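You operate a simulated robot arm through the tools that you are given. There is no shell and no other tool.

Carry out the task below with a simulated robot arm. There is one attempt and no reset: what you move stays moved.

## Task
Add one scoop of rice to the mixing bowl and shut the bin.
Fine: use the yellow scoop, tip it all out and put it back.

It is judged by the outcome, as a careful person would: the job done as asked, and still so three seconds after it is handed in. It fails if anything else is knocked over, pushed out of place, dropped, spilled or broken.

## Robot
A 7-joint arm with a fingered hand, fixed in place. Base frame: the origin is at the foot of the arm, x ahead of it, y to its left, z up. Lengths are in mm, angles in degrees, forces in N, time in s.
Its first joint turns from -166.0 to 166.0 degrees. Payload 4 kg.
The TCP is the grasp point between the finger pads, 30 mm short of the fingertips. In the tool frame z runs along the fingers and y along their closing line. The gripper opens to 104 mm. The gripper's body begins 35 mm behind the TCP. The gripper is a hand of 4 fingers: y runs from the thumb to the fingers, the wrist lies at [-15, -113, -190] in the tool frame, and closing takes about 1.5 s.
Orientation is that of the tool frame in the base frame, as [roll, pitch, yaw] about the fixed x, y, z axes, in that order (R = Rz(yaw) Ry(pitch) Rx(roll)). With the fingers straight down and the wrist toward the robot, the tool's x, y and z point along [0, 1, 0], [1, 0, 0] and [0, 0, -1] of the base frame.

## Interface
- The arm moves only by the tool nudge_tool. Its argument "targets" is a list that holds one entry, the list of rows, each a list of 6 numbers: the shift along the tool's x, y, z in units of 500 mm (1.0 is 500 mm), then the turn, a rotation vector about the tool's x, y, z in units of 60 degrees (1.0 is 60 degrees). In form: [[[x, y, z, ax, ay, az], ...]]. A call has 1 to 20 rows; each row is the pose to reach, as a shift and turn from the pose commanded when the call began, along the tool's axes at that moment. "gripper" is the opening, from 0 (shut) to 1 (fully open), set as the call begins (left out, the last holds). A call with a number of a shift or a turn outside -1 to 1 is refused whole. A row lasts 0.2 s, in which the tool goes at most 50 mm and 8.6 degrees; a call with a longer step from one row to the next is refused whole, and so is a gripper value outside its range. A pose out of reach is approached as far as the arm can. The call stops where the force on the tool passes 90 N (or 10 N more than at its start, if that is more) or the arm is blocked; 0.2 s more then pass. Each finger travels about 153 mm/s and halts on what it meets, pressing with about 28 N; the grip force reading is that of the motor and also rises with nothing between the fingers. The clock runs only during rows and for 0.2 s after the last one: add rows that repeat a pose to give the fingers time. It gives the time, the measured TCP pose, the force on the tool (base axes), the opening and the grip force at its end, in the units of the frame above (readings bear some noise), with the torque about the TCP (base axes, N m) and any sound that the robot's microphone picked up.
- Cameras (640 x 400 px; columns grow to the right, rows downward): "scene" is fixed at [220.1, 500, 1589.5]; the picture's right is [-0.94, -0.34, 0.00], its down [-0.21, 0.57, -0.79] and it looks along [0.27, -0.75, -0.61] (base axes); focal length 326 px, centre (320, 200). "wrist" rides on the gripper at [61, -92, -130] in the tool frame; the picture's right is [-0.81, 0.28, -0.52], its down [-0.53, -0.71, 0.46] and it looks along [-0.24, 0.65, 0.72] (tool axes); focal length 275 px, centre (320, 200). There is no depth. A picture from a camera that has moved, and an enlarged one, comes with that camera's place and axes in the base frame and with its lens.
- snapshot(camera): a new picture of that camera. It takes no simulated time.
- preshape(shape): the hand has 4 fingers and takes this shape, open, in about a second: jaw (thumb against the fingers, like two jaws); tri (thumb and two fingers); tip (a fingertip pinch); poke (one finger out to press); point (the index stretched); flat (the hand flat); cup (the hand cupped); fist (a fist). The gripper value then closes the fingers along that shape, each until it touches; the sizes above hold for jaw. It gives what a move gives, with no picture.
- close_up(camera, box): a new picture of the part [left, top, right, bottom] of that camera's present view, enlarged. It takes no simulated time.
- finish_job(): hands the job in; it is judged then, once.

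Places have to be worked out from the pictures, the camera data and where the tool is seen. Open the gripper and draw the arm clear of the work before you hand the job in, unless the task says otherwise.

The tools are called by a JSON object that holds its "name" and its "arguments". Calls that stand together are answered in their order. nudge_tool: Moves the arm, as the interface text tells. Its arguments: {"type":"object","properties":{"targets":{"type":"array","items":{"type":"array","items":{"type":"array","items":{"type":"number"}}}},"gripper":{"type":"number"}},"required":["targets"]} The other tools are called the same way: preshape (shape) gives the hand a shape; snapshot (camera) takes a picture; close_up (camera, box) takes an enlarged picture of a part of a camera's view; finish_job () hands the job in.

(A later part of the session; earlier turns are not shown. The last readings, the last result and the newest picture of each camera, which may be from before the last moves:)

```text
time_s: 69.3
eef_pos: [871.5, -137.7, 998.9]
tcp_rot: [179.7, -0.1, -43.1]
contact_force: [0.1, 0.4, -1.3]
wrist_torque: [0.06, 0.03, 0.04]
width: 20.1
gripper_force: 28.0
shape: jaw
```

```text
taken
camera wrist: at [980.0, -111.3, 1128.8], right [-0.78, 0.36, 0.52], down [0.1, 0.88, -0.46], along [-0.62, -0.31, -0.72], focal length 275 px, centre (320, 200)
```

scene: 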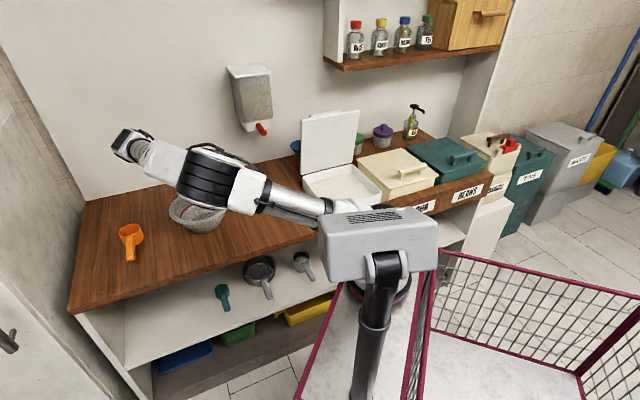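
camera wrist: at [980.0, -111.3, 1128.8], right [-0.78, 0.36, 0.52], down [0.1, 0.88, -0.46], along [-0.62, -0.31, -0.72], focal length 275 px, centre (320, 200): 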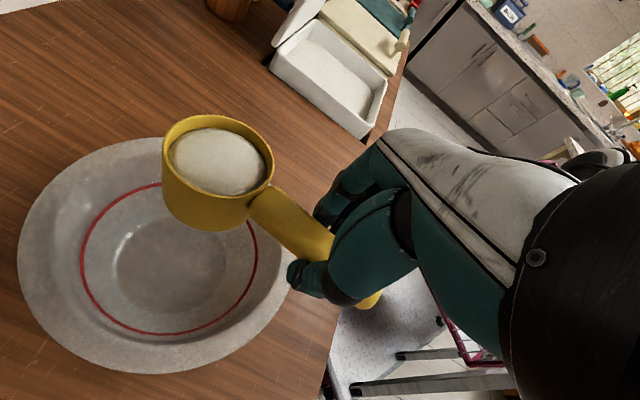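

The bowl centre comes out at A≈527, N≈788 (radius ≈100), and the cup is right over it (A≈535, N≈784). I lower to z≈957 and start rolling to ~50°.

{"name": "nudge_tool", "arguments": {"targets": [[[0, 0, 0.02, 0, 0, 0], [0, 0, 0.05, 0, 0, 0], [0, 0, 0.075, 0, 0, 0], [0, 0, 0.084, 0, 0, 0], [0, 0, 0.084, 0.1, 0, 0], [0, 0, 0.084, 0.2, 0, 0], [0, 0, 0.084, 0.3, 0, 0], [0, 0, 0.084, 0.4, 0, 0]]]}}

{"name": "snapshot", "arguments": {"camera": "scene"}}

{"name": "snapshot", "arguments": {"camera": "wrist"}}

```text
time_s: 71.1
eef_pos: [870.8, -138.1, 957.4]
tcp_rot: [-156.2, -0.1, -43.1]
contact_force: [-1.0, 1.5, -1.7]
wrist_torque: [0.07, 0.05, 0.0]
width: 20.1
gripper_force: 28.5
shape: jaw
```

```text
taken
```

scene: 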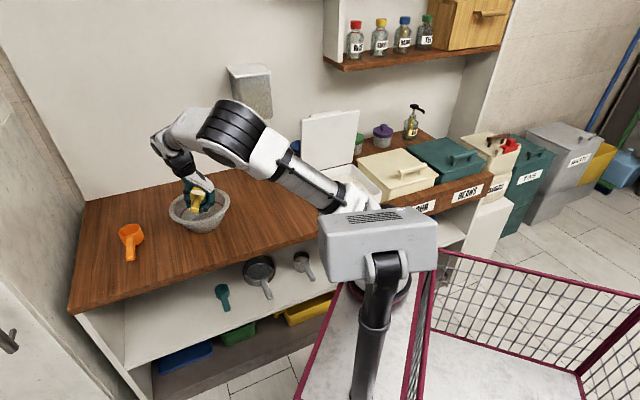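

```text
taken
camera wrist: at [937.0, -156.1, 1113.8], right [-0.91, 0.22, 0.36], down [0.18, 0.97, -0.13], along [-0.38, -0.05, -0.92], focal length 275 px, centre (320, 200)
```

wrist: 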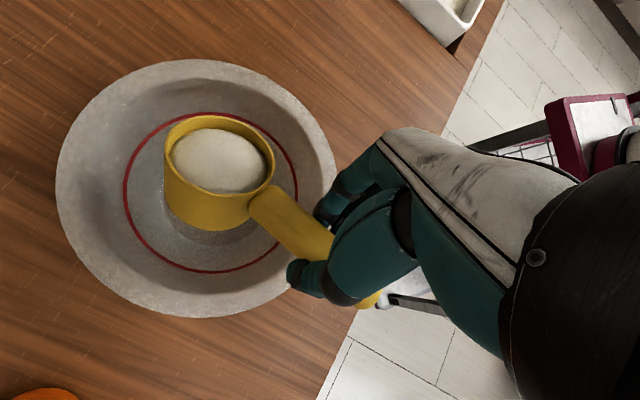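

Cup sits centrally over the bowl and the arm posture resembles the rehearsal. I continue the roll steadily.

{"name": "nudge_tool", "arguments": {"targets": [[[0, 0, 0, 0.1, 0, 0], [0, 0, 0, 0.2, 0, 0], [0, 0, 0, 0.3, 0, 0], [0, 0, 0, 0.4, 0, 0], [0, 0, 0, 0.5, 0, 0], [0, 0, 0, 0.6, 0, 0], [0, 0, 0, 0.7, 0, 0], [0, 0, 0, 0.8, 0, 0], [0, 0, 0, 0.9, 0, 0], [0, 0, 0, 1.0, 0, 0]]]}}

{"name": "snapshot", "arguments": {"camera": "scene"}}

{"name": "snapshot", "arguments": {"camera": "wrist"}}

```text
time_s: 73.3
eef_pos: [870.8, -137.5, 957.5]
tcp_rot: [-96.0, -0.1, -43.1]
contact_force: [0.1, -0.2, -1.3]
wrist_torque: [0.0, 0.04, 0.02]
width: 20.2
gripper_force: 27.8
shape: jaw
```

```text
taken
```

scene: 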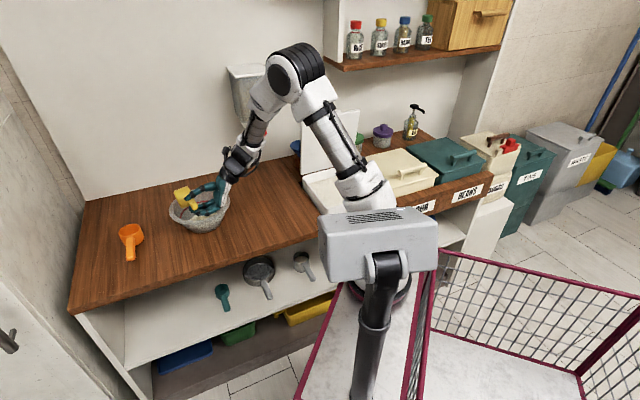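

```text
taken
camera wrist: at [833.5, -266.4, 1062.9], right [-0.96, 0.16, -0.22], down [-0.03, 0.75, 0.66], along [0.27, 0.64, -0.72], focal length 275 px, centre (320, 200)
```

wrist: 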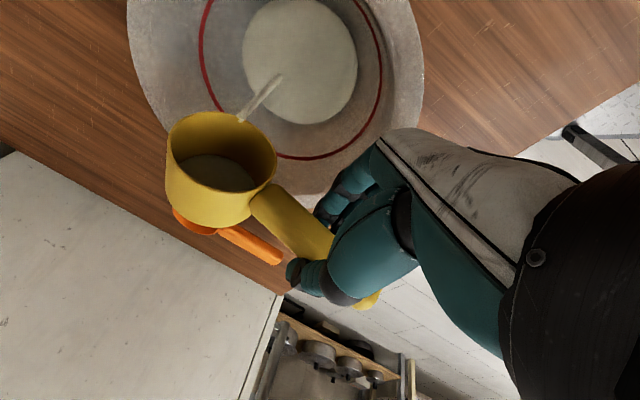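

The rice is streaming into the bowl. I keep rolling to ~140° while rising ~50 mm for hand clearance, then hold.

{"name": "nudge_tool", "arguments": {"targets": [[[0, -0.012, -0.001, 0.1, 0, 0], [0, -0.025, -0.0025, 0.2, 0, 0], [0, -0.04, -0.004, 0.3, 0, 0], [0, -0.055, -0.0055, 0.4, 0, 0], [0, -0.07, -0.007, 0.5, 0, 0], [0, -0.085, -0.0085, 0.6, 0, 0], [0, -0.1, -0.01, 0.7, 0, 0], [0, -0.11, -0.0115, 0.8, 0, 0], [0, -0.11, -0.0115, 0.9, 0, 0], [0, -0.11, -0.0115, 0.97, 0, 0], [0, -0.11, -0.0115, 0.97, 0, 0], [0, -0.11, -0.0115, 0.97, 0, 0], [0, -0.11, -0.0115, 0.97, 0, 0], [0, -0.11, -0.0115, 0.97, 0, 0]]]}}

{"name": "snapshot", "arguments": {"camera": "wrist"}}

{"name": "close_up", "arguments": {"camera": "scene", "box": [130, 130, 290, 250]}}

```text
time_s: 76.3
eef_pos: [872.1, -138.8, 1012.0]
tcp_rot: [-38.1, -0.1, -43.1]
contact_force: [0.3, 0.4, 0.0]
wrist_torque: [0.02, 0.04, 0.03]
width: 19.9
gripper_force: 28.2
shape: jaw
```

```text
taken
camera wrist: at [812.3, -291.5, 966.8], right [-0.66, 0.48, -0.58], down [-0.58, 0.16, 0.8], along [0.47, 0.86, 0.17], focal length 275 px, centre (320, 200)
```

wrist: 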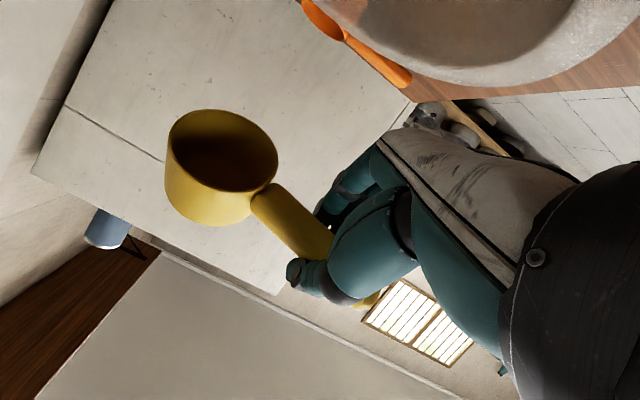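

```text
3.33 times, centred on (210, 190) of scene
camera zoom: at [220.1, 500.0, 1589.5], right [-0.94, -0.34, 0.0], down [-0.21, 0.57, -0.79], along [0.27, -0.75, -0.61], focal length 1088 px, centre (687, 233)
```

zoom: 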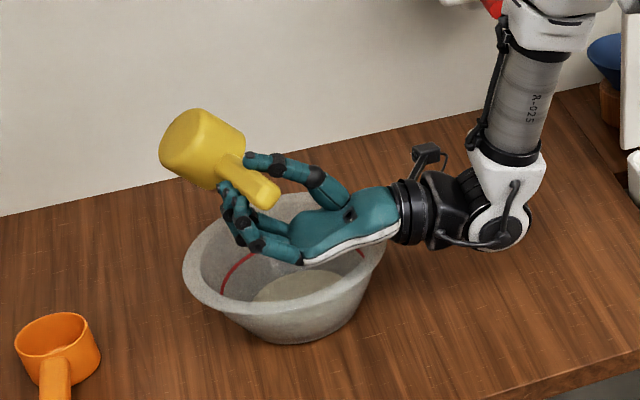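

The weight reading dropped and the cup interior looks empty. I check the cup and give it a further tip with a small shake.

{"name": "close_up", "arguments": {"camera": "wrist", "box": [140, 90, 300, 240]}}

{"name": "nudge_tool", "arguments": {"targets": [[[0, 0, 0, 0.1, 0, 0], [0, 0, 0, 0.2, 0, 0], [0, 0, 0, 0.2, 0, 0], [0, 0, 0, 0.1, 0, 0], [0, 0, 0, 0.2, 0, 0], [0, 0, 0, 0.2, 0, 0], [0, 0, 0, 0.2, 0, 0]]]}}

{"name": "close_up", "arguments": {"camera": "wrist", "box": [140, 90, 300, 240]}}

```text
2.67 times, centred on (220, 165) of wrist
camera zoom: at [812.3, -291.5, 966.8], right [-0.66, 0.48, -0.58], down [-0.58, 0.16, 0.8], along [0.47, 0.86, 0.17], focal length 734 px, centre (587, 293)
```

zoom: 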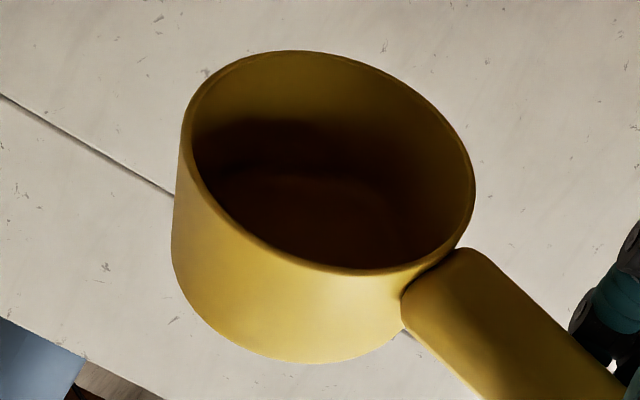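

```text
time_s: 77.9
eef_pos: [872.0, -138.9, 1010.2]
tcp_rot: [-26.0, -0.1, -43.1]
contact_force: [0.7, 0.9, -0.2]
wrist_torque: [-0.04, 0.06, 0.02]
width: 19.8
gripper_force: 28.2
shape: jaw
```

```text
2.67 times, centred on (220, 165) of wrist
camera zoom: at [821.0, -281.3, 935.9], right [-0.58, 0.57, -0.59], down [-0.69, 0.04, 0.72], along [0.44, 0.82, 0.37], focal length 734 px, centre (587, 293)
```

zoom: 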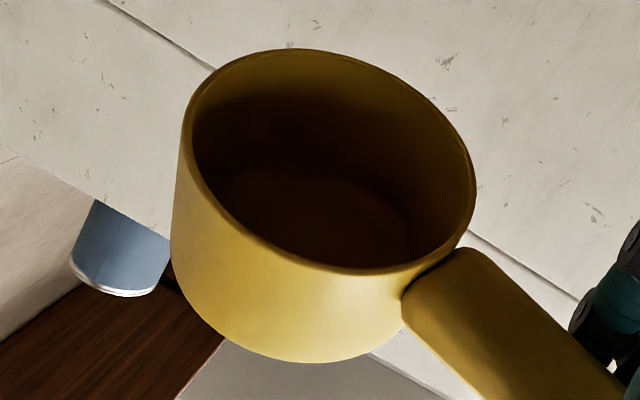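

The scoop is empty. I roll it back upright in place.

{"name": "nudge_tool", "arguments": {"targets": [[[0, 0, 0, -0.12, 0, 0], [0, 0, 0, -0.24, 0, 0], [0, 0, 0, -0.36, 0, 0], [0, 0, 0, -0.48, 0, 0], [0, 0, 0, -0.6, 0, 0], [0, 0, 0, -0.72, 0, 0], [0, 0, 0, -0.84, 0, 0], [0, 0, 0, -0.96, 0, 0]]]}}

{"name": "nudge_tool", "arguments": {"targets": [[[0, 0, 0, -0.12, 0, 0], [0, 0, 0, -0.24, 0, 0], [0, 0, 0, -0.36, 0, 0], [0, 0, 0, -0.48, 0, 0], [0, 0, 0, -0.6, 0, 0], [0, 0, 0, -0.72, 0, 0], [0, 0, 0, -0.84, 0, 0], [0, 0, 0, -0.96, 0, 0]]]}}

{"name": "nudge_tool", "arguments": {"targets": [[[0, 0, 0, -0.12, 0, 0], [0, 0, 0, -0.24, 0, 0], [0, 0, 0, -0.36, 0, 0], [0, 0, 0, -0.48, 0, 0], [0, 0, 0, -0.6, 0, 0], [0, 0, 0, -0.645, 0, 0]]]}}

{"name": "snapshot", "arguments": {"camera": "scene"}}

{"name": "snapshot", "arguments": {"camera": "wrist"}}

```text
time_s: 79.7
eef_pos: [870.9, -137.6, 1012.7]
tcp_rot: [-83.8, 0.0, -43.0]
contact_force: [-0.2, -0.5, -1.8]
wrist_torque: [0.01, 0.0, 0.02]
width: 19.9
gripper_force: 27.5
shape: jaw
```

```text
time_s: 81.5
eef_pos: [870.4, -139.5, 1012.8]
tcp_rot: [-141.4, -0.1, -43.2]
contact_force: [-0.7, 0.8, -0.2]
wrist_torque: [0.01, 0.02, 0.03]
width: 20.1
gripper_force: 27.9
shape: jaw
```

```text
time_s: 82.9
eef_pos: [870.7, -138.9, 1013.2]
tcp_rot: [180.0, -0.2, -43.1]
contact_force: [0.3, -0.4, -0.6]
wrist_torque: [0.02, -0.01, 0.04]
width: 20.0
gripper_force: 28.2
shape: jaw
```

```text
taken
```

scene: 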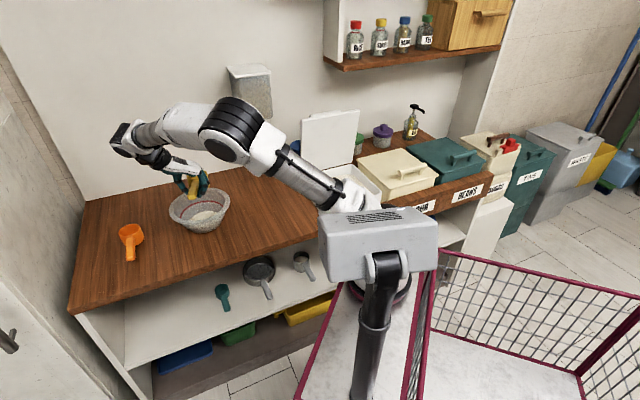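

```text
taken
camera wrist: at [978.5, -112.4, 1143.5], right [-0.78, 0.35, 0.52], down [0.1, 0.88, -0.46], along [-0.62, -0.3, -0.72], focal length 275 px, centre (320, 200)
```

wrist: 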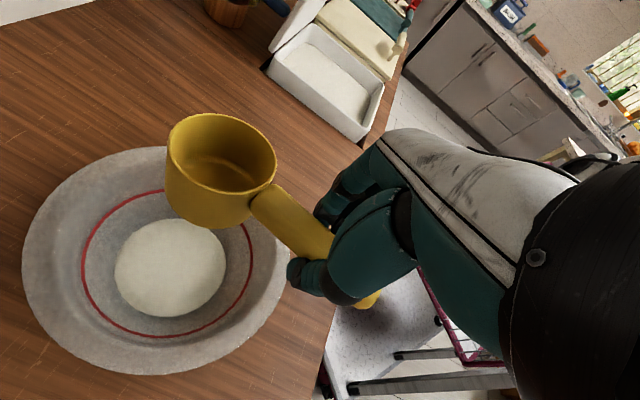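

Rice is in the bowl, none visible on the counter, scoop empty. I carry the scoop back over its original spot.

{"name": "nudge_tool", "arguments": {"targets": [[[-0.0048, 0.061, 0, 0, 0, 0], [-0.0097, 0.122, 0, 0, 0, 0], [-0.0145, 0.183, 0, 0, 0, 0], [-0.0194, 0.244, 0, 0, 0, 0], [-0.0242, 0.305, 0.02, 0, 0, 0], [-0.029, 0.366, 0.06, 0, 0, 0], [-0.034, 0.427, 0.11, 0, 0, 0], [-0.0388, 0.488, 0.166, 0, 0, 0], [-0.0388, 0.488, 0.186, 0, 0, 0]]]}}

{"name": "snapshot", "arguments": {"camera": "scene"}}

{"name": "snapshot", "arguments": {"camera": "wrist"}}

```text
time_s: 84.9
eef_pos: [689.5, -304.0, 921.2]
tcp_rot: [180.0, 0.0, -43.1]
contact_force: [-0.1, -0.2, -0.7]
wrist_torque: [0.05, 0.01, -0.03]
width: 19.9
gripper_force: 28.2
shape: jaw
```

```text
taken
```

scene: 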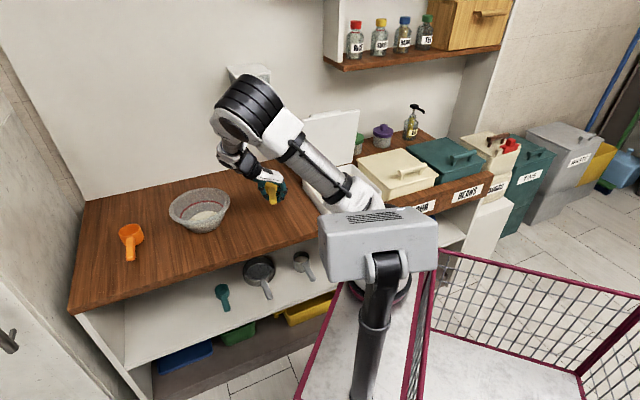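

```text
taken
camera wrist: at [798.1, -278.0, 1051.7], right [-0.78, 0.35, 0.52], down [0.1, 0.88, -0.46], along [-0.62, -0.3, -0.72], focal length 275 px, centre (320, 200)
```

wrist: 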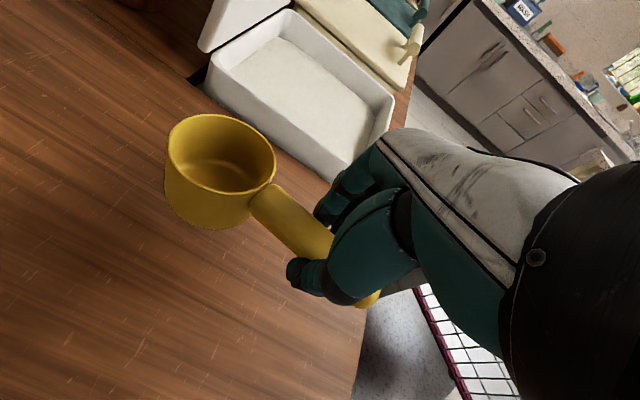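

The scoop seems to have tilted slightly in the grip. I zoom in to measure this before setting it down.

{"name": "close_up", "arguments": {"camera": "wrist", "box": [140, 80, 400, 320]}}

{"name": "close_up", "arguments": {"camera": "scene", "box": [240, 150, 310, 225]}}

```text
1.67 times, centred on (270, 200) of wrist
camera zoom: at [798.1, -278.0, 1051.7], right [-0.78, 0.35, 0.52], down [0.1, 0.88, -0.46], along [-0.62, -0.3, -0.72], focal length 459 px, centre (403, 200)
```

zoom: 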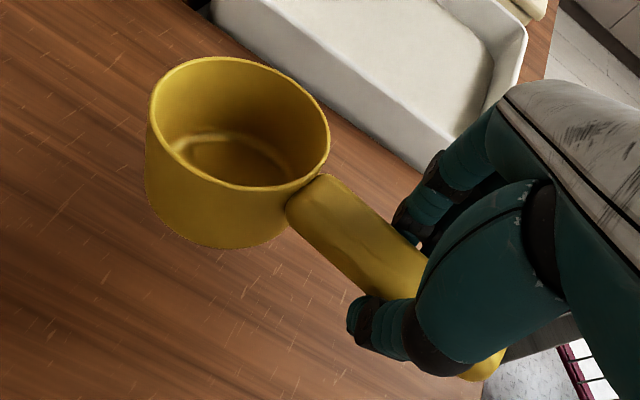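

```text
5.33 times, centred on (275, 188) of scene
camera zoom: at [220.1, 500.0, 1589.5], right [-0.94, -0.34, 0.0], down [-0.21, 0.57, -0.79], along [0.27, -0.75, -0.61], focal length 1740 px, centre (560, 267)
```

zoom: 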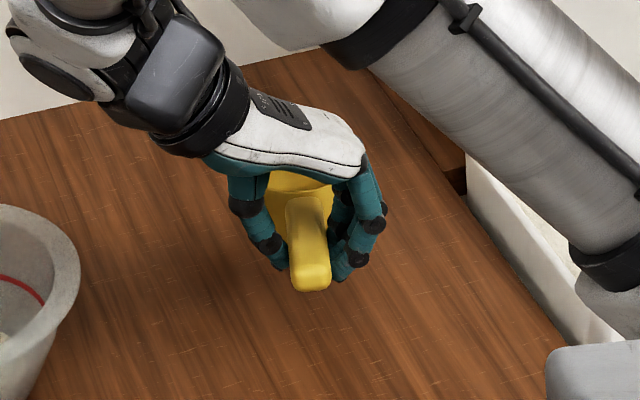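

The cup has pitched up about 7° relative to the hand (rim centre ~11 mm higher in the tool frame). I counter-pitch the hand by 7° so the cup is level again, then check.

{"name": "nudge_tool", "arguments": {"targets": [[[0, 0, 0.01, 0, -0.06, 0], [0, 0, 0.03, 0, -0.118, 0], [0, 0, 0.06, 0, -0.118, 0], [0, 0, 0.08, 0, -0.118, 0], [0, 0, 0.08, 0, -0.118, 0]]]}}

{"name": "close_up", "arguments": {"camera": "wrist", "box": [100, 60, 360, 300]}}

{"name": "close_up", "arguments": {"camera": "scene", "box": [240, 160, 310, 235]}}

```text
time_s: 86.1
eef_pos: [690.0, -303.5, 878.6]
tcp_rot: [179.9, 7.0, -43.1]
contact_force: [-0.5, -0.7, -1.4]
wrist_torque: [0.03, 0.04, 0.0]
width: 19.7
gripper_force: 27.3
shape: jaw
```

```text
1.67 times, centred on (230, 180) of wrist
camera zoom: at [809.2, -288.4, 1001.9], right [-0.73, 0.31, 0.61], down [0.06, 0.92, -0.39], along [-0.68, -0.24, -0.69], focal length 459 px, centre (470, 233)
```

zoom: 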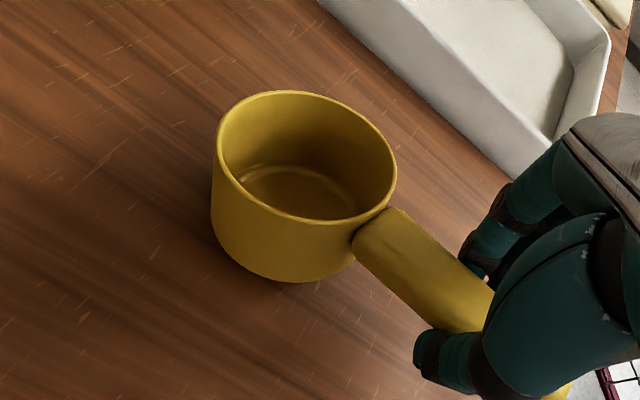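

```text
5.33 times, centred on (275, 198) of scene
camera zoom: at [220.1, 500.0, 1589.5], right [-0.94, -0.34, 0.0], down [-0.21, 0.57, -0.79], along [0.27, -0.75, -0.61], focal length 1740 px, centre (560, 213)
```

zoom: 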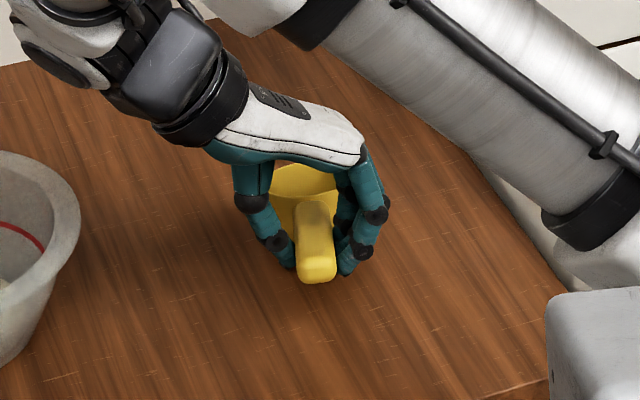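

On closer analysis (scene view: the handle now points differently; wrist view: cup shifted sideways) the scoop actually yawed ~12° in the grip rather than pitching. I undo the pitch correction first.

{"name": "nudge_tool", "arguments": {"targets": [[[0, 0, -0.02, 0, 0.06, 0], [0, 0, -0.03, 0, 0.117, 0], [0, 0, -0.03, 0, 0.117, 0]]]}}

{"name": "nudge_tool", "arguments": {"targets": [[[0.0, 0.005, 0, 0, 0, -0.07], [0.0, 0.01, 0, 0, 0, -0.14], [-0.001, 0.0205, 0, 0, 0, -0.208], [-0.001, 0.0205, 0, 0, 0, -0.208]]]}}

{"name": "snapshot", "arguments": {"camera": "wrist"}}

{"name": "close_up", "arguments": {"camera": "scene", "box": [240, 160, 310, 235]}}

{"name": "close_up", "arguments": {"camera": "wrist", "box": [100, 60, 360, 300]}}

```text
time_s: 86.9
eef_pos: [690.7, -304.9, 893.9]
tcp_rot: [-180.0, 0.0, -43.1]
contact_force: [0.0, -0.2, 0.5]
wrist_torque: [0.04, -0.01, -0.02]
width: 19.9
gripper_force: 27.9
shape: jaw
```

```text
time_s: 87.9
eef_pos: [683.6, -312.4, 893.3]
tcp_rot: [180.0, 0.0, -30.6]
contact_force: [-0.6, -0.3, -0.5]
wrist_torque: [0.06, 0.04, -0.02]
width: 19.8
gripper_force: 28.3
shape: jaw
```

```text
taken
camera wrist: at [783.8, -263.4, 1024.7], right [-0.84, 0.18, 0.52], down [-0.1, 0.89, -0.46], along [-0.54, -0.43, -0.72], focal length 275 px, centre (320, 200)
```

wrist: 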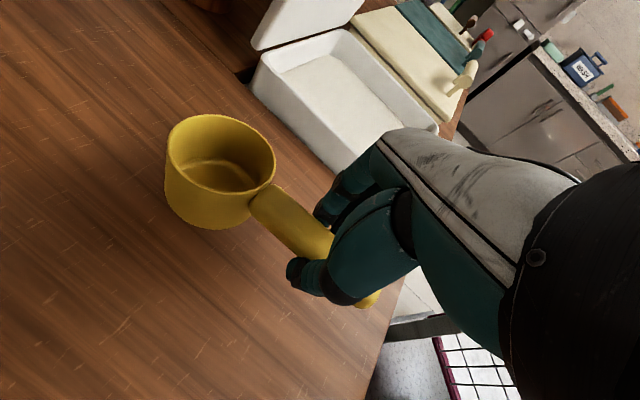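

```text
5.33 times, centred on (275, 198) of scene
camera zoom: at [220.1, 500.0, 1589.5], right [-0.94, -0.34, 0.0], down [-0.21, 0.57, -0.79], along [0.27, -0.75, -0.61], focal length 1740 px, centre (560, 213)
```

zoom: 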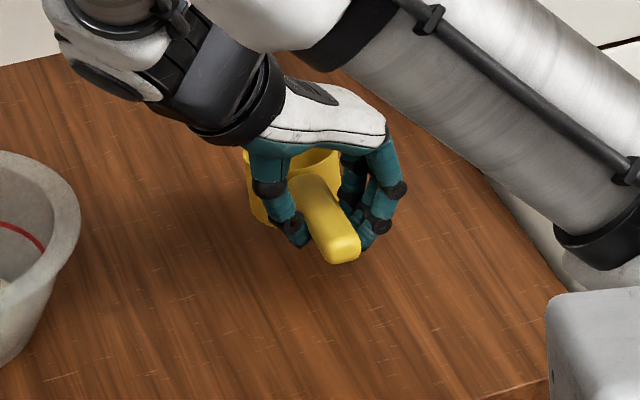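

```text
1.67 times, centred on (230, 180) of wrist
camera zoom: at [783.8, -263.4, 1024.7], right [-0.84, 0.18, 0.52], down [-0.1, 0.89, -0.46], along [-0.54, -0.43, -0.72], focal length 459 px, centre (470, 233)
```

zoom: 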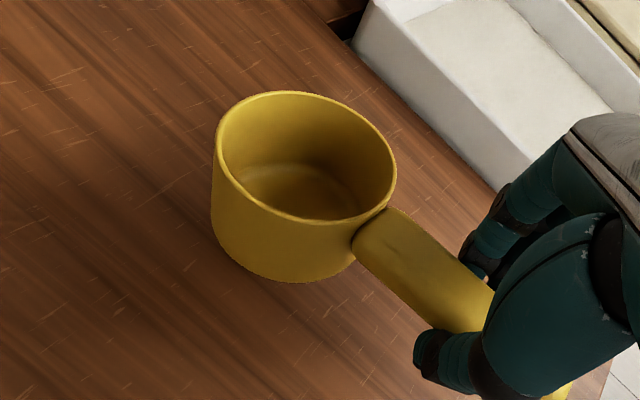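

Yaw now matches the original direction, and the cup centre is within ~3 mm of its original spot; a slight nose-down droop (~4°) remains. I pitch up 4°, trim the position and descend to just above the counter.

{"name": "nudge_tool", "arguments": {"targets": [[[-0.0025, -0.0024, 0.01, 0, 0.033, 0], [-0.005, -0.0048, 0.02, 0, 0.067, 0], [-0.005, -0.0048, 0.04, 0, 0.067, 0], [-0.005, -0.0048, 0.056, 0, 0.067, 0], [-0.005, -0.0048, 0.066, 0, 0.067, 0], [-0.005, -0.0048, 0.07, 0, 0.067, 0], [-0.005, -0.0048, 0.07, 0, 0.067, 0]]]}}

{"name": "snapshot", "arguments": {"camera": "wrist"}}

{"name": "close_up", "arguments": {"camera": "scene", "box": [240, 160, 310, 235]}}

```text
time_s: 89.5
eef_pos: [682.1, -307.7, 859.9]
tcp_rot: [-180.0, -3.9, -30.7]
contact_force: [-0.6, -0.1, -1.2]
wrist_torque: [0.06, 0.01, 0.01]
width: 19.5
gripper_force: 28.4
shape: jaw
```

```text
taken
camera wrist: at [774.2, -254.7, 994.2], right [-0.87, 0.19, 0.46], down [-0.07, 0.87, -0.49], along [-0.49, -0.46, -0.74], focal length 275 px, centre (320, 200)
```

wrist: 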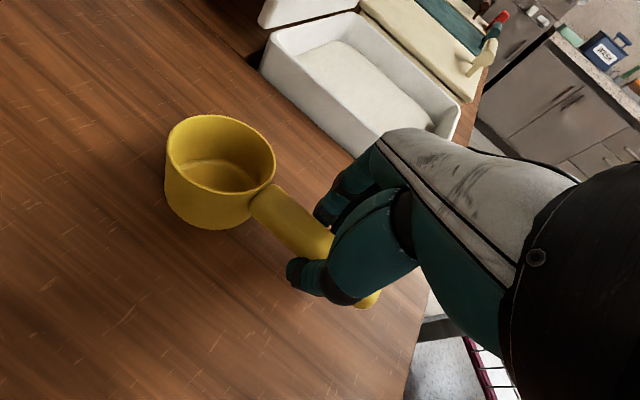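

```text
5.33 times, centred on (275, 198) of scene
camera zoom: at [220.1, 500.0, 1589.5], right [-0.94, -0.34, 0.0], down [-0.21, 0.57, -0.79], along [0.27, -0.75, -0.61], focal length 1740 px, centre (560, 213)
```

zoom: 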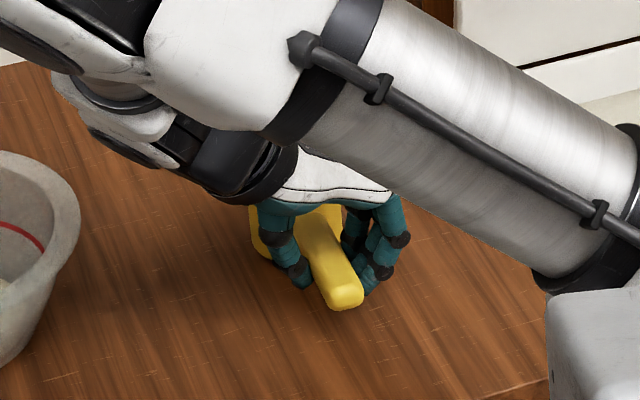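

Now I lower in ~2 mm steps and watch for first contact.

{"name": "nudge_tool", "arguments": {"targets": [[[-0.0003, 0, 0.004, 0, 0, 0], [-0.0006, 0, 0.008, 0, 0, 0], [-0.0008, 0, 0.012, 0, 0, 0], [-0.0011, 0, 0.016, 0, 0, 0]]]}}

```text
time_s: 90.5
eef_pos: [682.5, -307.7, 850.6]
tcp_rot: [180.0, -4.1, -30.6]
contact_force: [-0.9, 0.3, 3.0]
wrist_torque: [-0.08, -0.01, 0.0]
width: 19.8
gripper_force: 27.4
shape: jaw
```

First contact felt (about 4 N). I press 1 mm more so the cup seats flat, and read again.

{"name": "nudge_tool", "arguments": {"targets": [[[-0.0001, 0, 0.0015, 0, 0, 0], [-0.0002, 0, 0.003, 0, 0, 0], [-0.0002, 0, 0.003, 0, 0, 0]]]}}

{"name": "close_up", "arguments": {"camera": "wrist", "box": [100, 60, 360, 300]}}

```text
time_s: 91.3
eef_pos: [683.0, -307.4, 850.0]
tcp_rot: [180.0, -4.1, -30.7]
contact_force: [-1.4, 0.7, 2.9]
wrist_torque: [-0.09, -0.02, -0.02]
width: 19.9
gripper_force: 27.7
shape: jaw
```

```text
1.67 times, centred on (230, 180) of wrist
camera zoom: at [774.6, -254.7, 984.5], right [-0.87, 0.19, 0.46], down [-0.07, 0.87, -0.49], along [-0.49, -0.46, -0.74], focal length 459 px, centre (470, 233)
```

zoom: 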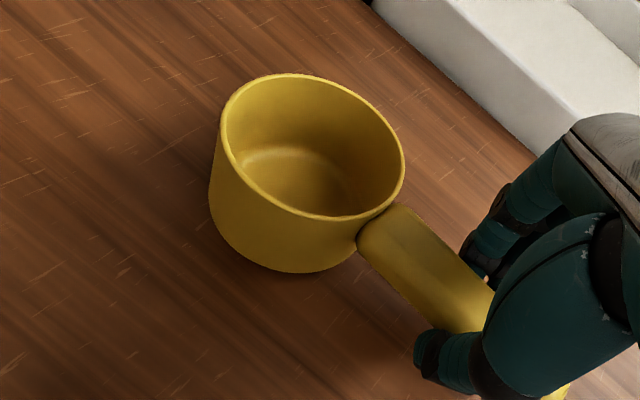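

The rim now reads level (contact seated it flat), ~8 mm from its original spot. I release it.

{"name": "nudge_tool", "arguments": {"targets": [[[0, 0, 0, 0, 0, 0], [0, 0, 0, 0, 0, 0], [0, 0, 0, 0, 0, 0], [0, 0, 0, 0, 0, 0], [0, 0, 0, 0, 0, 0]]], "gripper": 0.6}}

{"name": "snapshot", "arguments": {"camera": "wrist"}}

{"name": "close_up", "arguments": {"camera": "scene", "box": [240, 160, 310, 235]}}

```text
time_s: 92.5
eef_pos: [683.8, -308.5, 849.3]
tcp_rot: [-179.9, -3.9, -30.6]
contact_force: [-0.8, -0.7, 0.0]
wrist_torque: [0.0, -0.01, -0.01]
width: 61.7
gripper_force: 0.0
shape: jaw
```

```text
taken
camera wrist: at [774.7, -254.8, 984.4], right [-0.87, 0.19, 0.46], down [-0.07, 0.87, -0.49], along [-0.49, -0.46, -0.74], focal length 275 px, centre (320, 200)
```

wrist: 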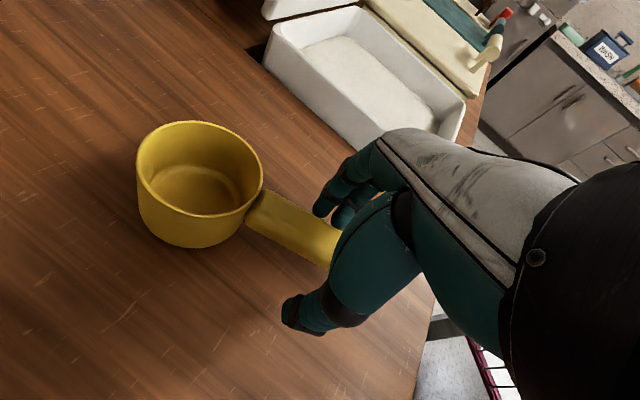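

```text
5.33 times, centred on (275, 198) of scene
camera zoom: at [220.1, 500.0, 1589.5], right [-0.94, -0.34, 0.0], down [-0.21, 0.57, -0.79], along [0.27, -0.75, -0.61], focal length 1740 px, centre (560, 213)
```

zoom: 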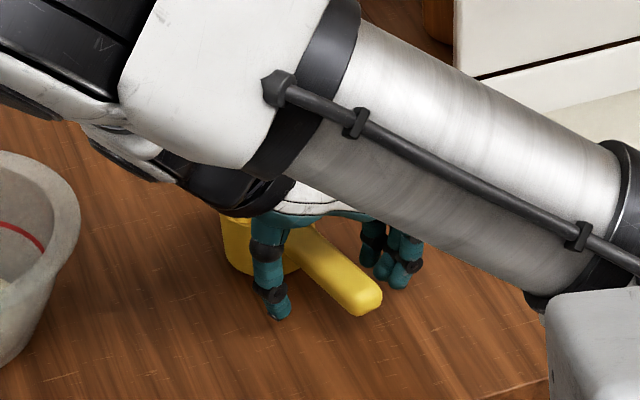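

The scoop stands on the counter. I raise the hand straight up out of it.

{"name": "nudge_tool", "arguments": {"targets": [[[0.0014, 0, -0.02, 0, 0, 0], [0.0035, 0, -0.05, 0, 0, 0], [0.007, 0, -0.1, 0, 0, 0], [0.0112, 0, -0.16, 0, 0, 0], [0.0168, 0, -0.24, 0, 0, 0], [0.021, 0, -0.3, 0, -0.067, 0]]]}}

{"name": "snapshot", "arguments": {"camera": "wrist"}}

{"name": "snapshot", "arguments": {"camera": "scene"}}

{"name": "close_up", "arguments": {"camera": "scene", "box": [250, 180, 298, 228]}}

```text
time_s: 93.9
eef_pos: [684.5, -309.4, 999.8]
tcp_rot: [180.0, 0.0, -30.6]
contact_force: [-0.3, -0.4, -0.1]
wrist_torque: [-0.02, 0.0, 0.01]
width: 62.3
gripper_force: 0.0
shape: jaw
```

```text
taken
camera wrist: at [784.8, -260.8, 1130.3], right [-0.84, 0.18, 0.52], down [-0.1, 0.89, -0.45], along [-0.54, -0.43, -0.72], focal length 275 px, centre (320, 200)
```

wrist: 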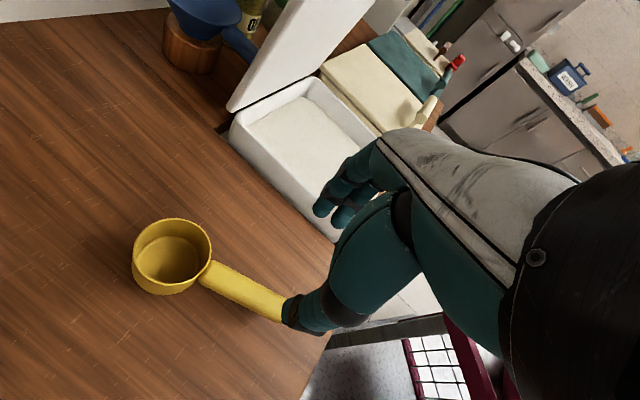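

```text
taken
```

scene: 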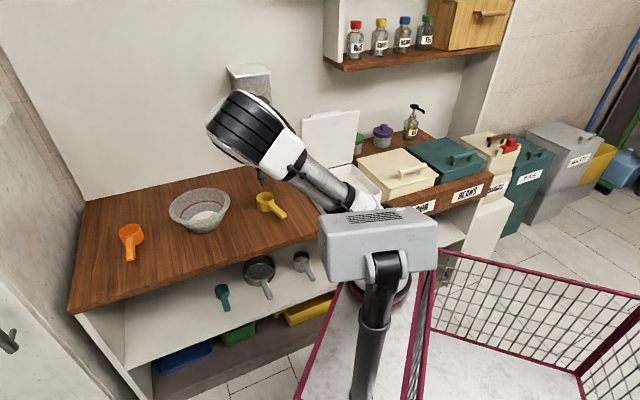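

```text
8.33 times, centred on (274, 204) of scene
camera zoom: at [220.1, 500.0, 1589.5], right [-0.94, -0.34, 0.0], down [-0.21, 0.57, -0.79], along [0.27, -0.75, -0.61], focal length 2720 px, centre (703, 167)
```

zoom: 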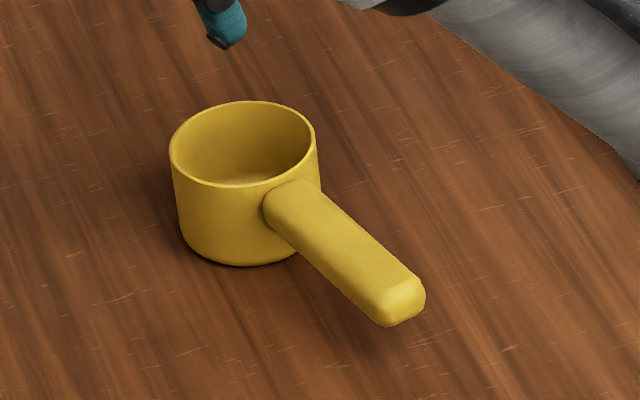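

The scoop is back upright on the counter, ~14 mm from where it stood. Next, the lid: I raise the hand and go back over the bin, turning toward the earlier lid-grip orientation.

{"name": "nudge_tool", "arguments": {"targets": [[[0, 0, -0.08, 0, 0, 0], [0, 0, -0.16, 0, 0, -0.05], [-0.01, 0.036, -0.24, 0, 0, -0.15], [-0.02, 0.072, -0.3, 0, 0, -0.25], [-0.035, 0.12, -0.34, 0, 0, -0.35], [-0.05, 0.17, -0.36, 0, 0, -0.45], [-0.065, 0.23, -0.38, 0, 0, -0.55], [-0.08, 0.289, -0.38, 0, 0, -0.625]]]}}

{"name": "snapshot", "arguments": {"camera": "scene"}}

```text
time_s: 95.7
eef_pos: [575.2, -410.9, 1189.0]
tcp_rot: [180.0, 0.0, 7.0]
contact_force: [0.1, 0.3, 0.0]
wrist_torque: [-0.02, 0.04, 0.0]
width: 61.8
gripper_force: 0.1
shape: jaw
```

```text
taken
```

scene: 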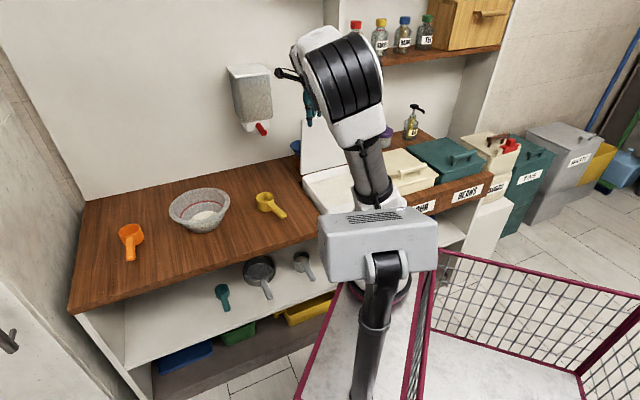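

Continuing to the mirrored waypoint used after opening the lid (x≈473, y≈-517, yaw 44°).

{"name": "nudge_tool", "arguments": {"targets": [[[-0.0325, 0.0265, 0, 0, 0, -0.09], [-0.065, 0.053, 0, 0, 0, -0.18], [-0.0976, 0.0795, 0, 0, 0, -0.27], [-0.13, 0.106, 0, 0, 0, -0.36], [-0.1626, 0.1325, 0, 0, 0, -0.45], [-0.195, 0.159, 0, 0, 0, -0.54], [-0.2276, 0.1854, 0, 0, 0, -0.618]]], "gripper": 0.36}}

{"name": "snapshot", "arguments": {"camera": "scene"}}

{"name": "snapshot", "arguments": {"camera": "wrist"}}

```text
time_s: 97.3
eef_pos: [475.2, -518.7, 1189.7]
tcp_rot: [-180.0, -0.1, 44.0]
contact_force: [0.1, -0.2, 0.4]
wrist_torque: [-0.04, 0.05, -0.02]
width: 37.7
gripper_force: 0.1
shape: jaw
```

```text
taken
```

scene: 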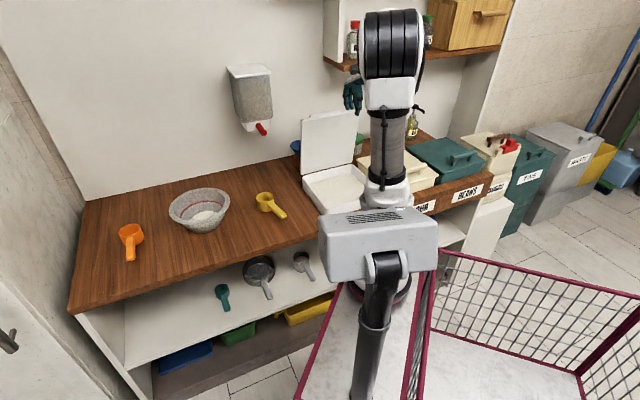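

```text
taken
camera wrist: at [455.5, -409.4, 1320.7], right [-0.39, -0.76, 0.52], down [-0.88, 0.14, -0.46], along [0.27, -0.63, -0.72], focal length 275 px, centre (320, 200)
```

wrist: 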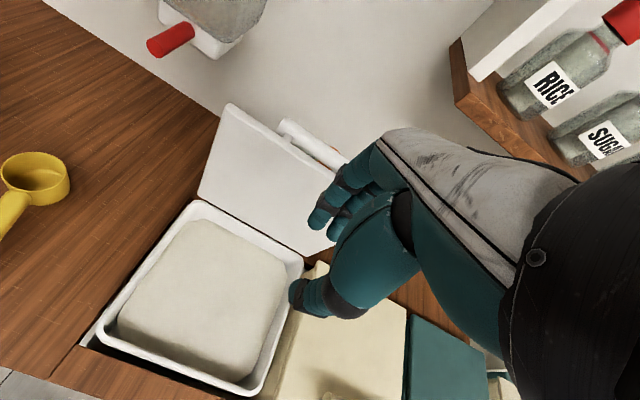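

The lid is unchanged. I reverse the earlier exit: over the lid toward the wall side, tilting to 18°.

{"name": "nudge_tool", "arguments": {"targets": [[[0, 0.07, 0, 0, 0, 0], [0, 0.14, 0, 0.05, 0, 0], [0, 0.21, 0, 0.1, 0, 0], [0, 0.28, 0, 0.16, 0, 0], [0, 0.35, 0, 0.22, 0, 0], [0, 0.41, 0, 0.28, 0, 0], [0, 0.431, 0, 0.3, 0, 0], [0, 0.431, 0, 0.3, 0, 0]]]}}

{"name": "snapshot", "arguments": {"camera": "wrist"}}

{"name": "close_up", "arguments": {"camera": "scene", "box": [270, 20, 450, 200]}}

```text
time_s: 99.1
eef_pos: [622.8, -671.6, 1188.7]
tcp_rot: [-161.9, -0.1, 43.9]
contact_force: [-0.3, -0.2, -0.4]
wrist_torque: [-0.01, 0.01, -0.03]
width: 37.9
gripper_force: 0.1
shape: jaw
```

```text
taken
camera wrist: at [635.5, -594.9, 1342.5], right [-0.29, -0.87, 0.41], down [-0.95, 0.22, -0.21], along [0.09, -0.45, -0.89], focal length 275 px, centre (320, 200)
```

wrist: 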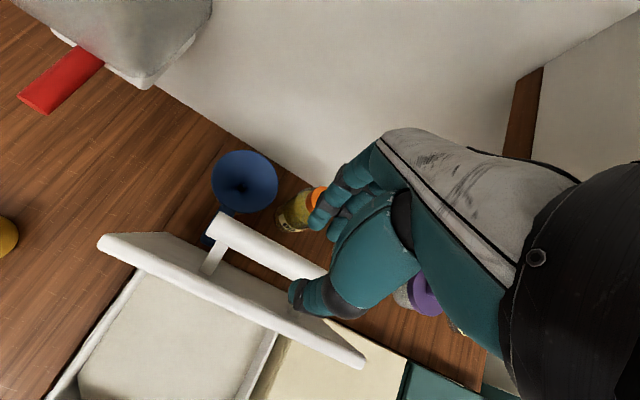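

```text
2.22 times, centred on (360, 110) of scene
camera zoom: at [220.1, 500.0, 1589.5], right [-0.94, -0.34, 0.0], down [-0.21, 0.57, -0.79], along [0.27, -0.75, -0.61], focal length 725 px, centre (231, 400)
```

zoom: 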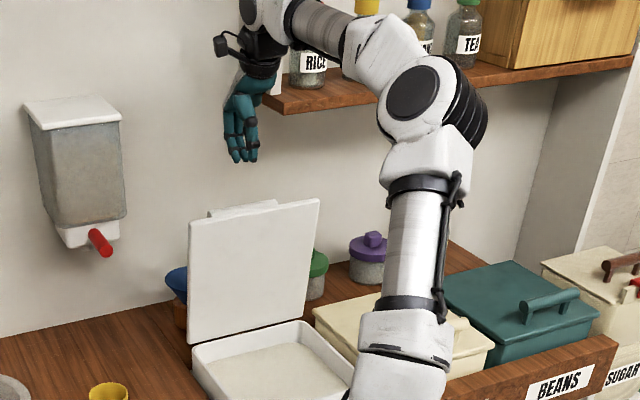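

Clear of the shelf. I descend vertically back around the lid's bar, the reverse of the earlier exit.

{"name": "nudge_tool", "arguments": {"targets": [[[0.001, 0.0185, 0.057, 0, 0, 0], [0.002, 0.0371, 0.114, 0, 0, 0], [0.0026, 0.0506, 0.1623, 0, 0, 0], [0.0026, 0.0611, 0.201, 0, 0, 0], [0.0026, 0.0703, 0.2337, 0, 0, 0], [0.0026, 0.0796, 0.2664, 0, 0, 0]]]}}

{"name": "snapshot", "arguments": {"camera": "wrist"}}

{"name": "close_up", "arguments": {"camera": "scene", "box": [270, 20, 450, 200]}}

```text
time_s: 100.5
eef_pos: [621.0, -669.0, 1050.9]
tcp_rot: [-162.0, -0.1, 43.9]
contact_force: [0.7, -1.5, 0.1]
wrist_torque: [0.0, 0.03, -0.01]
width: 37.9
gripper_force: 0.1
shape: jaw
```

```text
taken
camera wrist: at [633.0, -592.7, 1203.3], right [-0.29, -0.87, 0.41], down [-0.95, 0.22, -0.21], along [0.1, -0.45, -0.89], focal length 275 px, centre (320, 200)
```

wrist: 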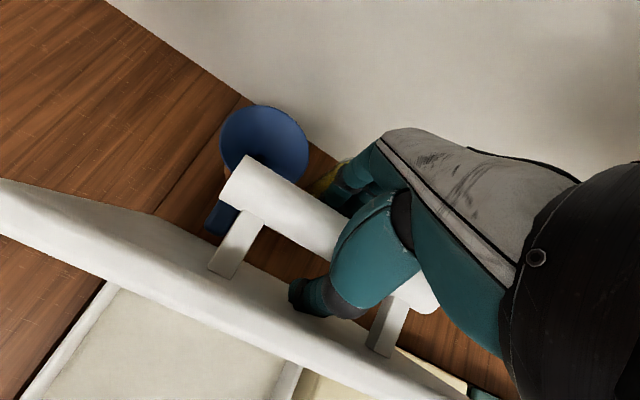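

```text
2.22 times, centred on (360, 110) of scene
camera zoom: at [220.1, 500.0, 1589.5], right [-0.94, -0.34, 0.0], down [-0.21, 0.57, -0.79], along [0.27, -0.75, -0.61], focal length 725 px, centre (231, 400)
```

zoom: 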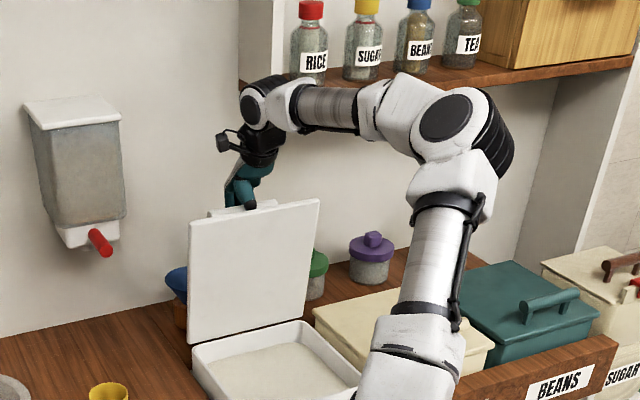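

Same pose as the earlier release, no contact. I close on the bar.

{"name": "nudge_tool", "arguments": {"targets": [[[0, 0, 0, 0, 0, 0], [0, 0, 0, 0, 0, 0], [0, 0, 0, 0, 0, 0], [0, 0, 0, 0, 0, 0], [0, 0, 0, 0, 0, 0]]], "gripper": 0}}

```text
time_s: 101.7
eef_pos: [622.0, -669.6, 1050.7]
tcp_rot: [-162.0, 0.0, 44.0]
contact_force: [0.1, 0.9, -1.9]
wrist_torque: [0.0, 0.03, -0.06]
width: 0.0
gripper_force: 28.1
shape: jaw
```

The fingers closed fully — they missed the bar. Let me look.

{"name": "close_up", "arguments": {"camera": "wrist", "box": [180, 120, 460, 360]}}

{"name": "close_up", "arguments": {"camera": "scene", "box": [310, 80, 400, 160]}}

```text
1.67 times, centred on (320, 240) of wrist
camera zoom: at [633.2, -592.8, 1203.4], right [-0.29, -0.87, 0.41], down [-0.95, 0.22, -0.21], along [0.09, -0.45, -0.89], focal length 459 px, centre (320, 133)
```

zoom: 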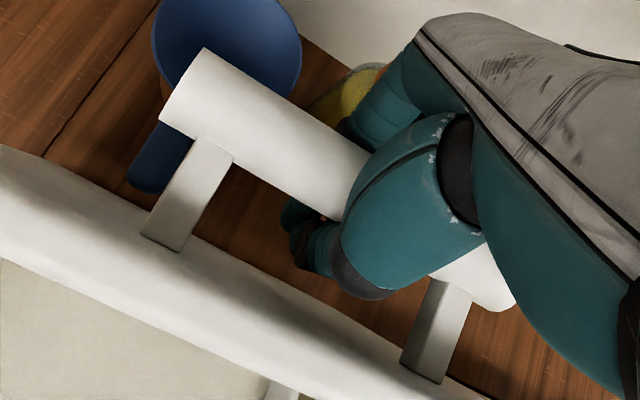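

```text
5.00 times, centred on (355, 120) of scene
camera zoom: at [220.1, 500.0, 1589.5], right [-0.94, -0.34, 0.0], down [-0.21, 0.57, -0.79], along [0.27, -0.75, -0.61], focal length 1632 px, centre (145, 600)
```

zoom: 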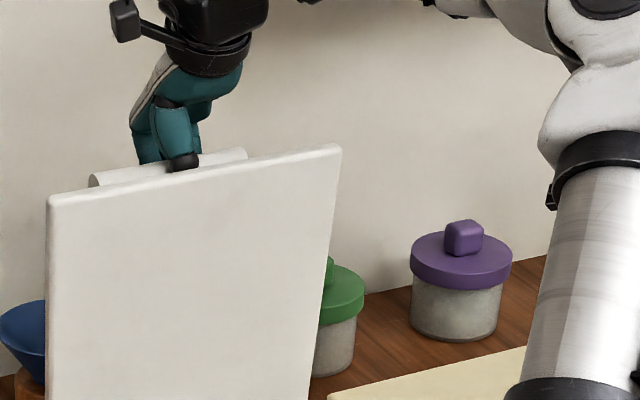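

The fingertips have met beneath the bar, so the bar is caged in the hand — as it effectively was during opening. That works for swinging the lid; I pull it slowly back along the reverse arc, first part.

{"name": "nudge_tool", "arguments": {"targets": [[[0, -0.0299, 0.0026, -0.025, 0, 0], [0, -0.0579, 0.007, -0.05, 0, 0], [0, -0.0854, 0.0134, -0.092, 0, 0], [0, -0.1124, 0.0216, -0.142, 0, 0], [0, -0.1124, 0.0216, -0.142, 0, 0]]]}}

{"name": "snapshot", "arguments": {"camera": "wrist"}}

{"name": "close_up", "arguments": {"camera": "scene", "box": [270, 60, 410, 220]}}

```text
time_s: 102.9
eef_pos: [580.8, -629.2, 1055.4]
tcp_rot: [-170.4, 0.1, 43.9]
contact_force: [-0.9, -3.2, -27.1]
wrist_torque: [-0.03, 0.16, -0.05]
width: 0.0
gripper_force: 28.3
shape: jaw
```

```text
taken
camera wrist: at [577.8, -537.1, 1199.8], right [-0.34, -0.82, 0.46], down [-0.92, 0.19, -0.33], along [0.18, -0.54, -0.82], focal length 275 px, centre (320, 200)
```

wrist: 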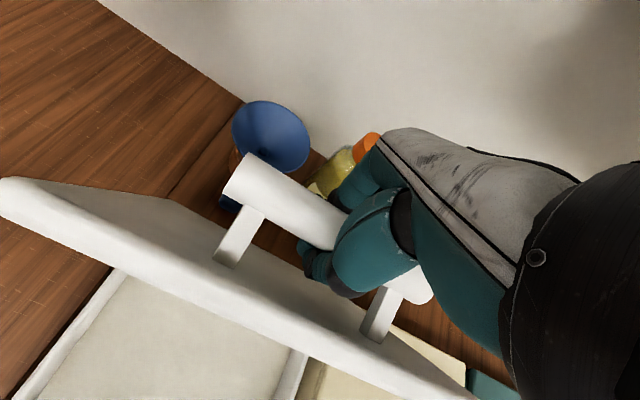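

```text
2.50 times, centred on (340, 140) of scene
camera zoom: at [220.1, 500.0, 1589.5], right [-0.94, -0.34, 0.0], down [-0.21, 0.57, -0.79], along [0.27, -0.75, -0.61], focal length 816 px, centre (270, 350)
```

zoom: 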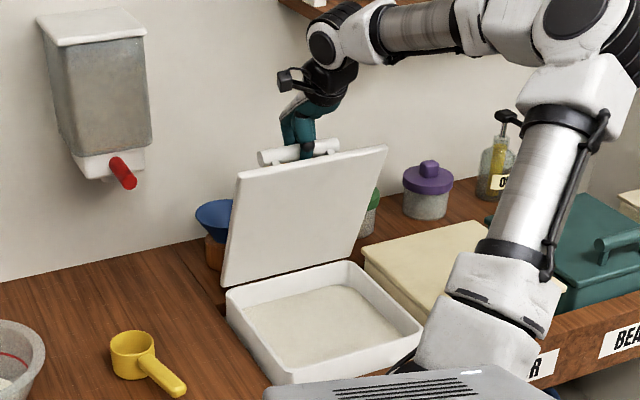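

The lid follows; the hand rides a little high (27 N pull). I continue with a slightly smaller radius.

{"name": "nudge_tool", "arguments": {"targets": [[[0, -0.012, 0.008, -0.02, 0, 0], [0, -0.0265, 0.0112, -0.05, 0, 0], [0, -0.044, 0.0145, -0.07, 0, 0], [0, -0.061, 0.0185, -0.09, 0, 0], [0, -0.078, 0.0235, -0.11, 0, 0], [0, -0.0949, 0.0288, -0.13, 0, 0], [0, -0.1115, 0.0355, -0.145, 0, 0], [0, -0.128, 0.0425, -0.16, 0, 0], [0, -0.128, 0.0425, -0.16, 0, 0]]]}}

{"name": "close_up", "arguments": {"camera": "scene", "box": [270, 60, 410, 220]}}

{"name": "snapshot", "arguments": {"camera": "wrist"}}

```text
time_s: 104.9
eef_pos: [536.4, -583.1, 1041.6]
tcp_rot: [-179.8, -0.1, 43.8]
contact_force: [10.5, -25.8, -65.2]
wrist_torque: [0.32, 0.41, -0.14]
width: 1.1
gripper_force: 28.6
shape: jaw
```

```text
2.50 times, centred on (340, 140) of scene
camera zoom: at [220.1, 500.0, 1589.5], right [-0.94, -0.34, 0.0], down [-0.21, 0.57, -0.79], along [0.27, -0.75, -0.61], focal length 816 px, centre (270, 350)
```

zoom: 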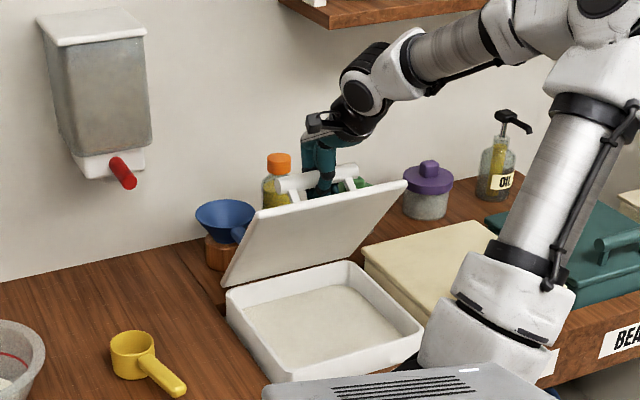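

```text
taken
camera wrist: at [517.4, -474.7, 1175.0], right [-0.39, -0.76, 0.52], down [-0.88, 0.15, -0.45], along [0.27, -0.63, -0.73], focal length 275 px, centre (320, 200)
```

wrist: 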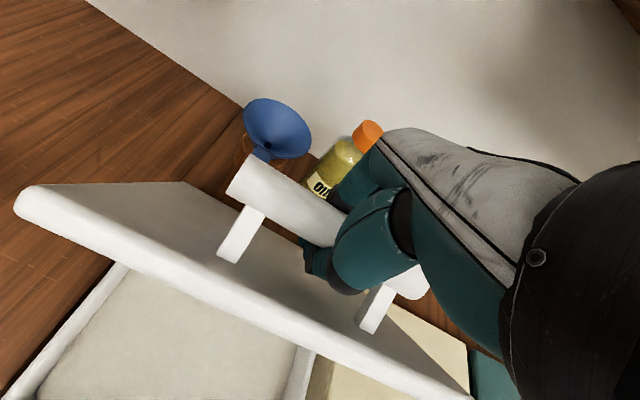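

Tension is 70 N toward the hinge; the caged bar sits deeper than I assumed. I relieve by moving 7 mm down/toward the hinge.

{"name": "nudge_tool", "arguments": {"targets": [[[0, 0.0025, 0.007, 0, 0, 0], [0, 0.005, 0.0142, 0, 0, 0], [0, 0.005, 0.0142, 0, 0, 0]]]}}

```text
time_s: 105.7
eef_pos: [537.6, -584.6, 1040.2]
tcp_rot: [179.8, 0.0, 43.9]
contact_force: [-4.4, -11.4, -10.3]
wrist_torque: [0.13, 0.12, -0.2]
width: 1.6
gripper_force: 28.1
shape: jaw
```

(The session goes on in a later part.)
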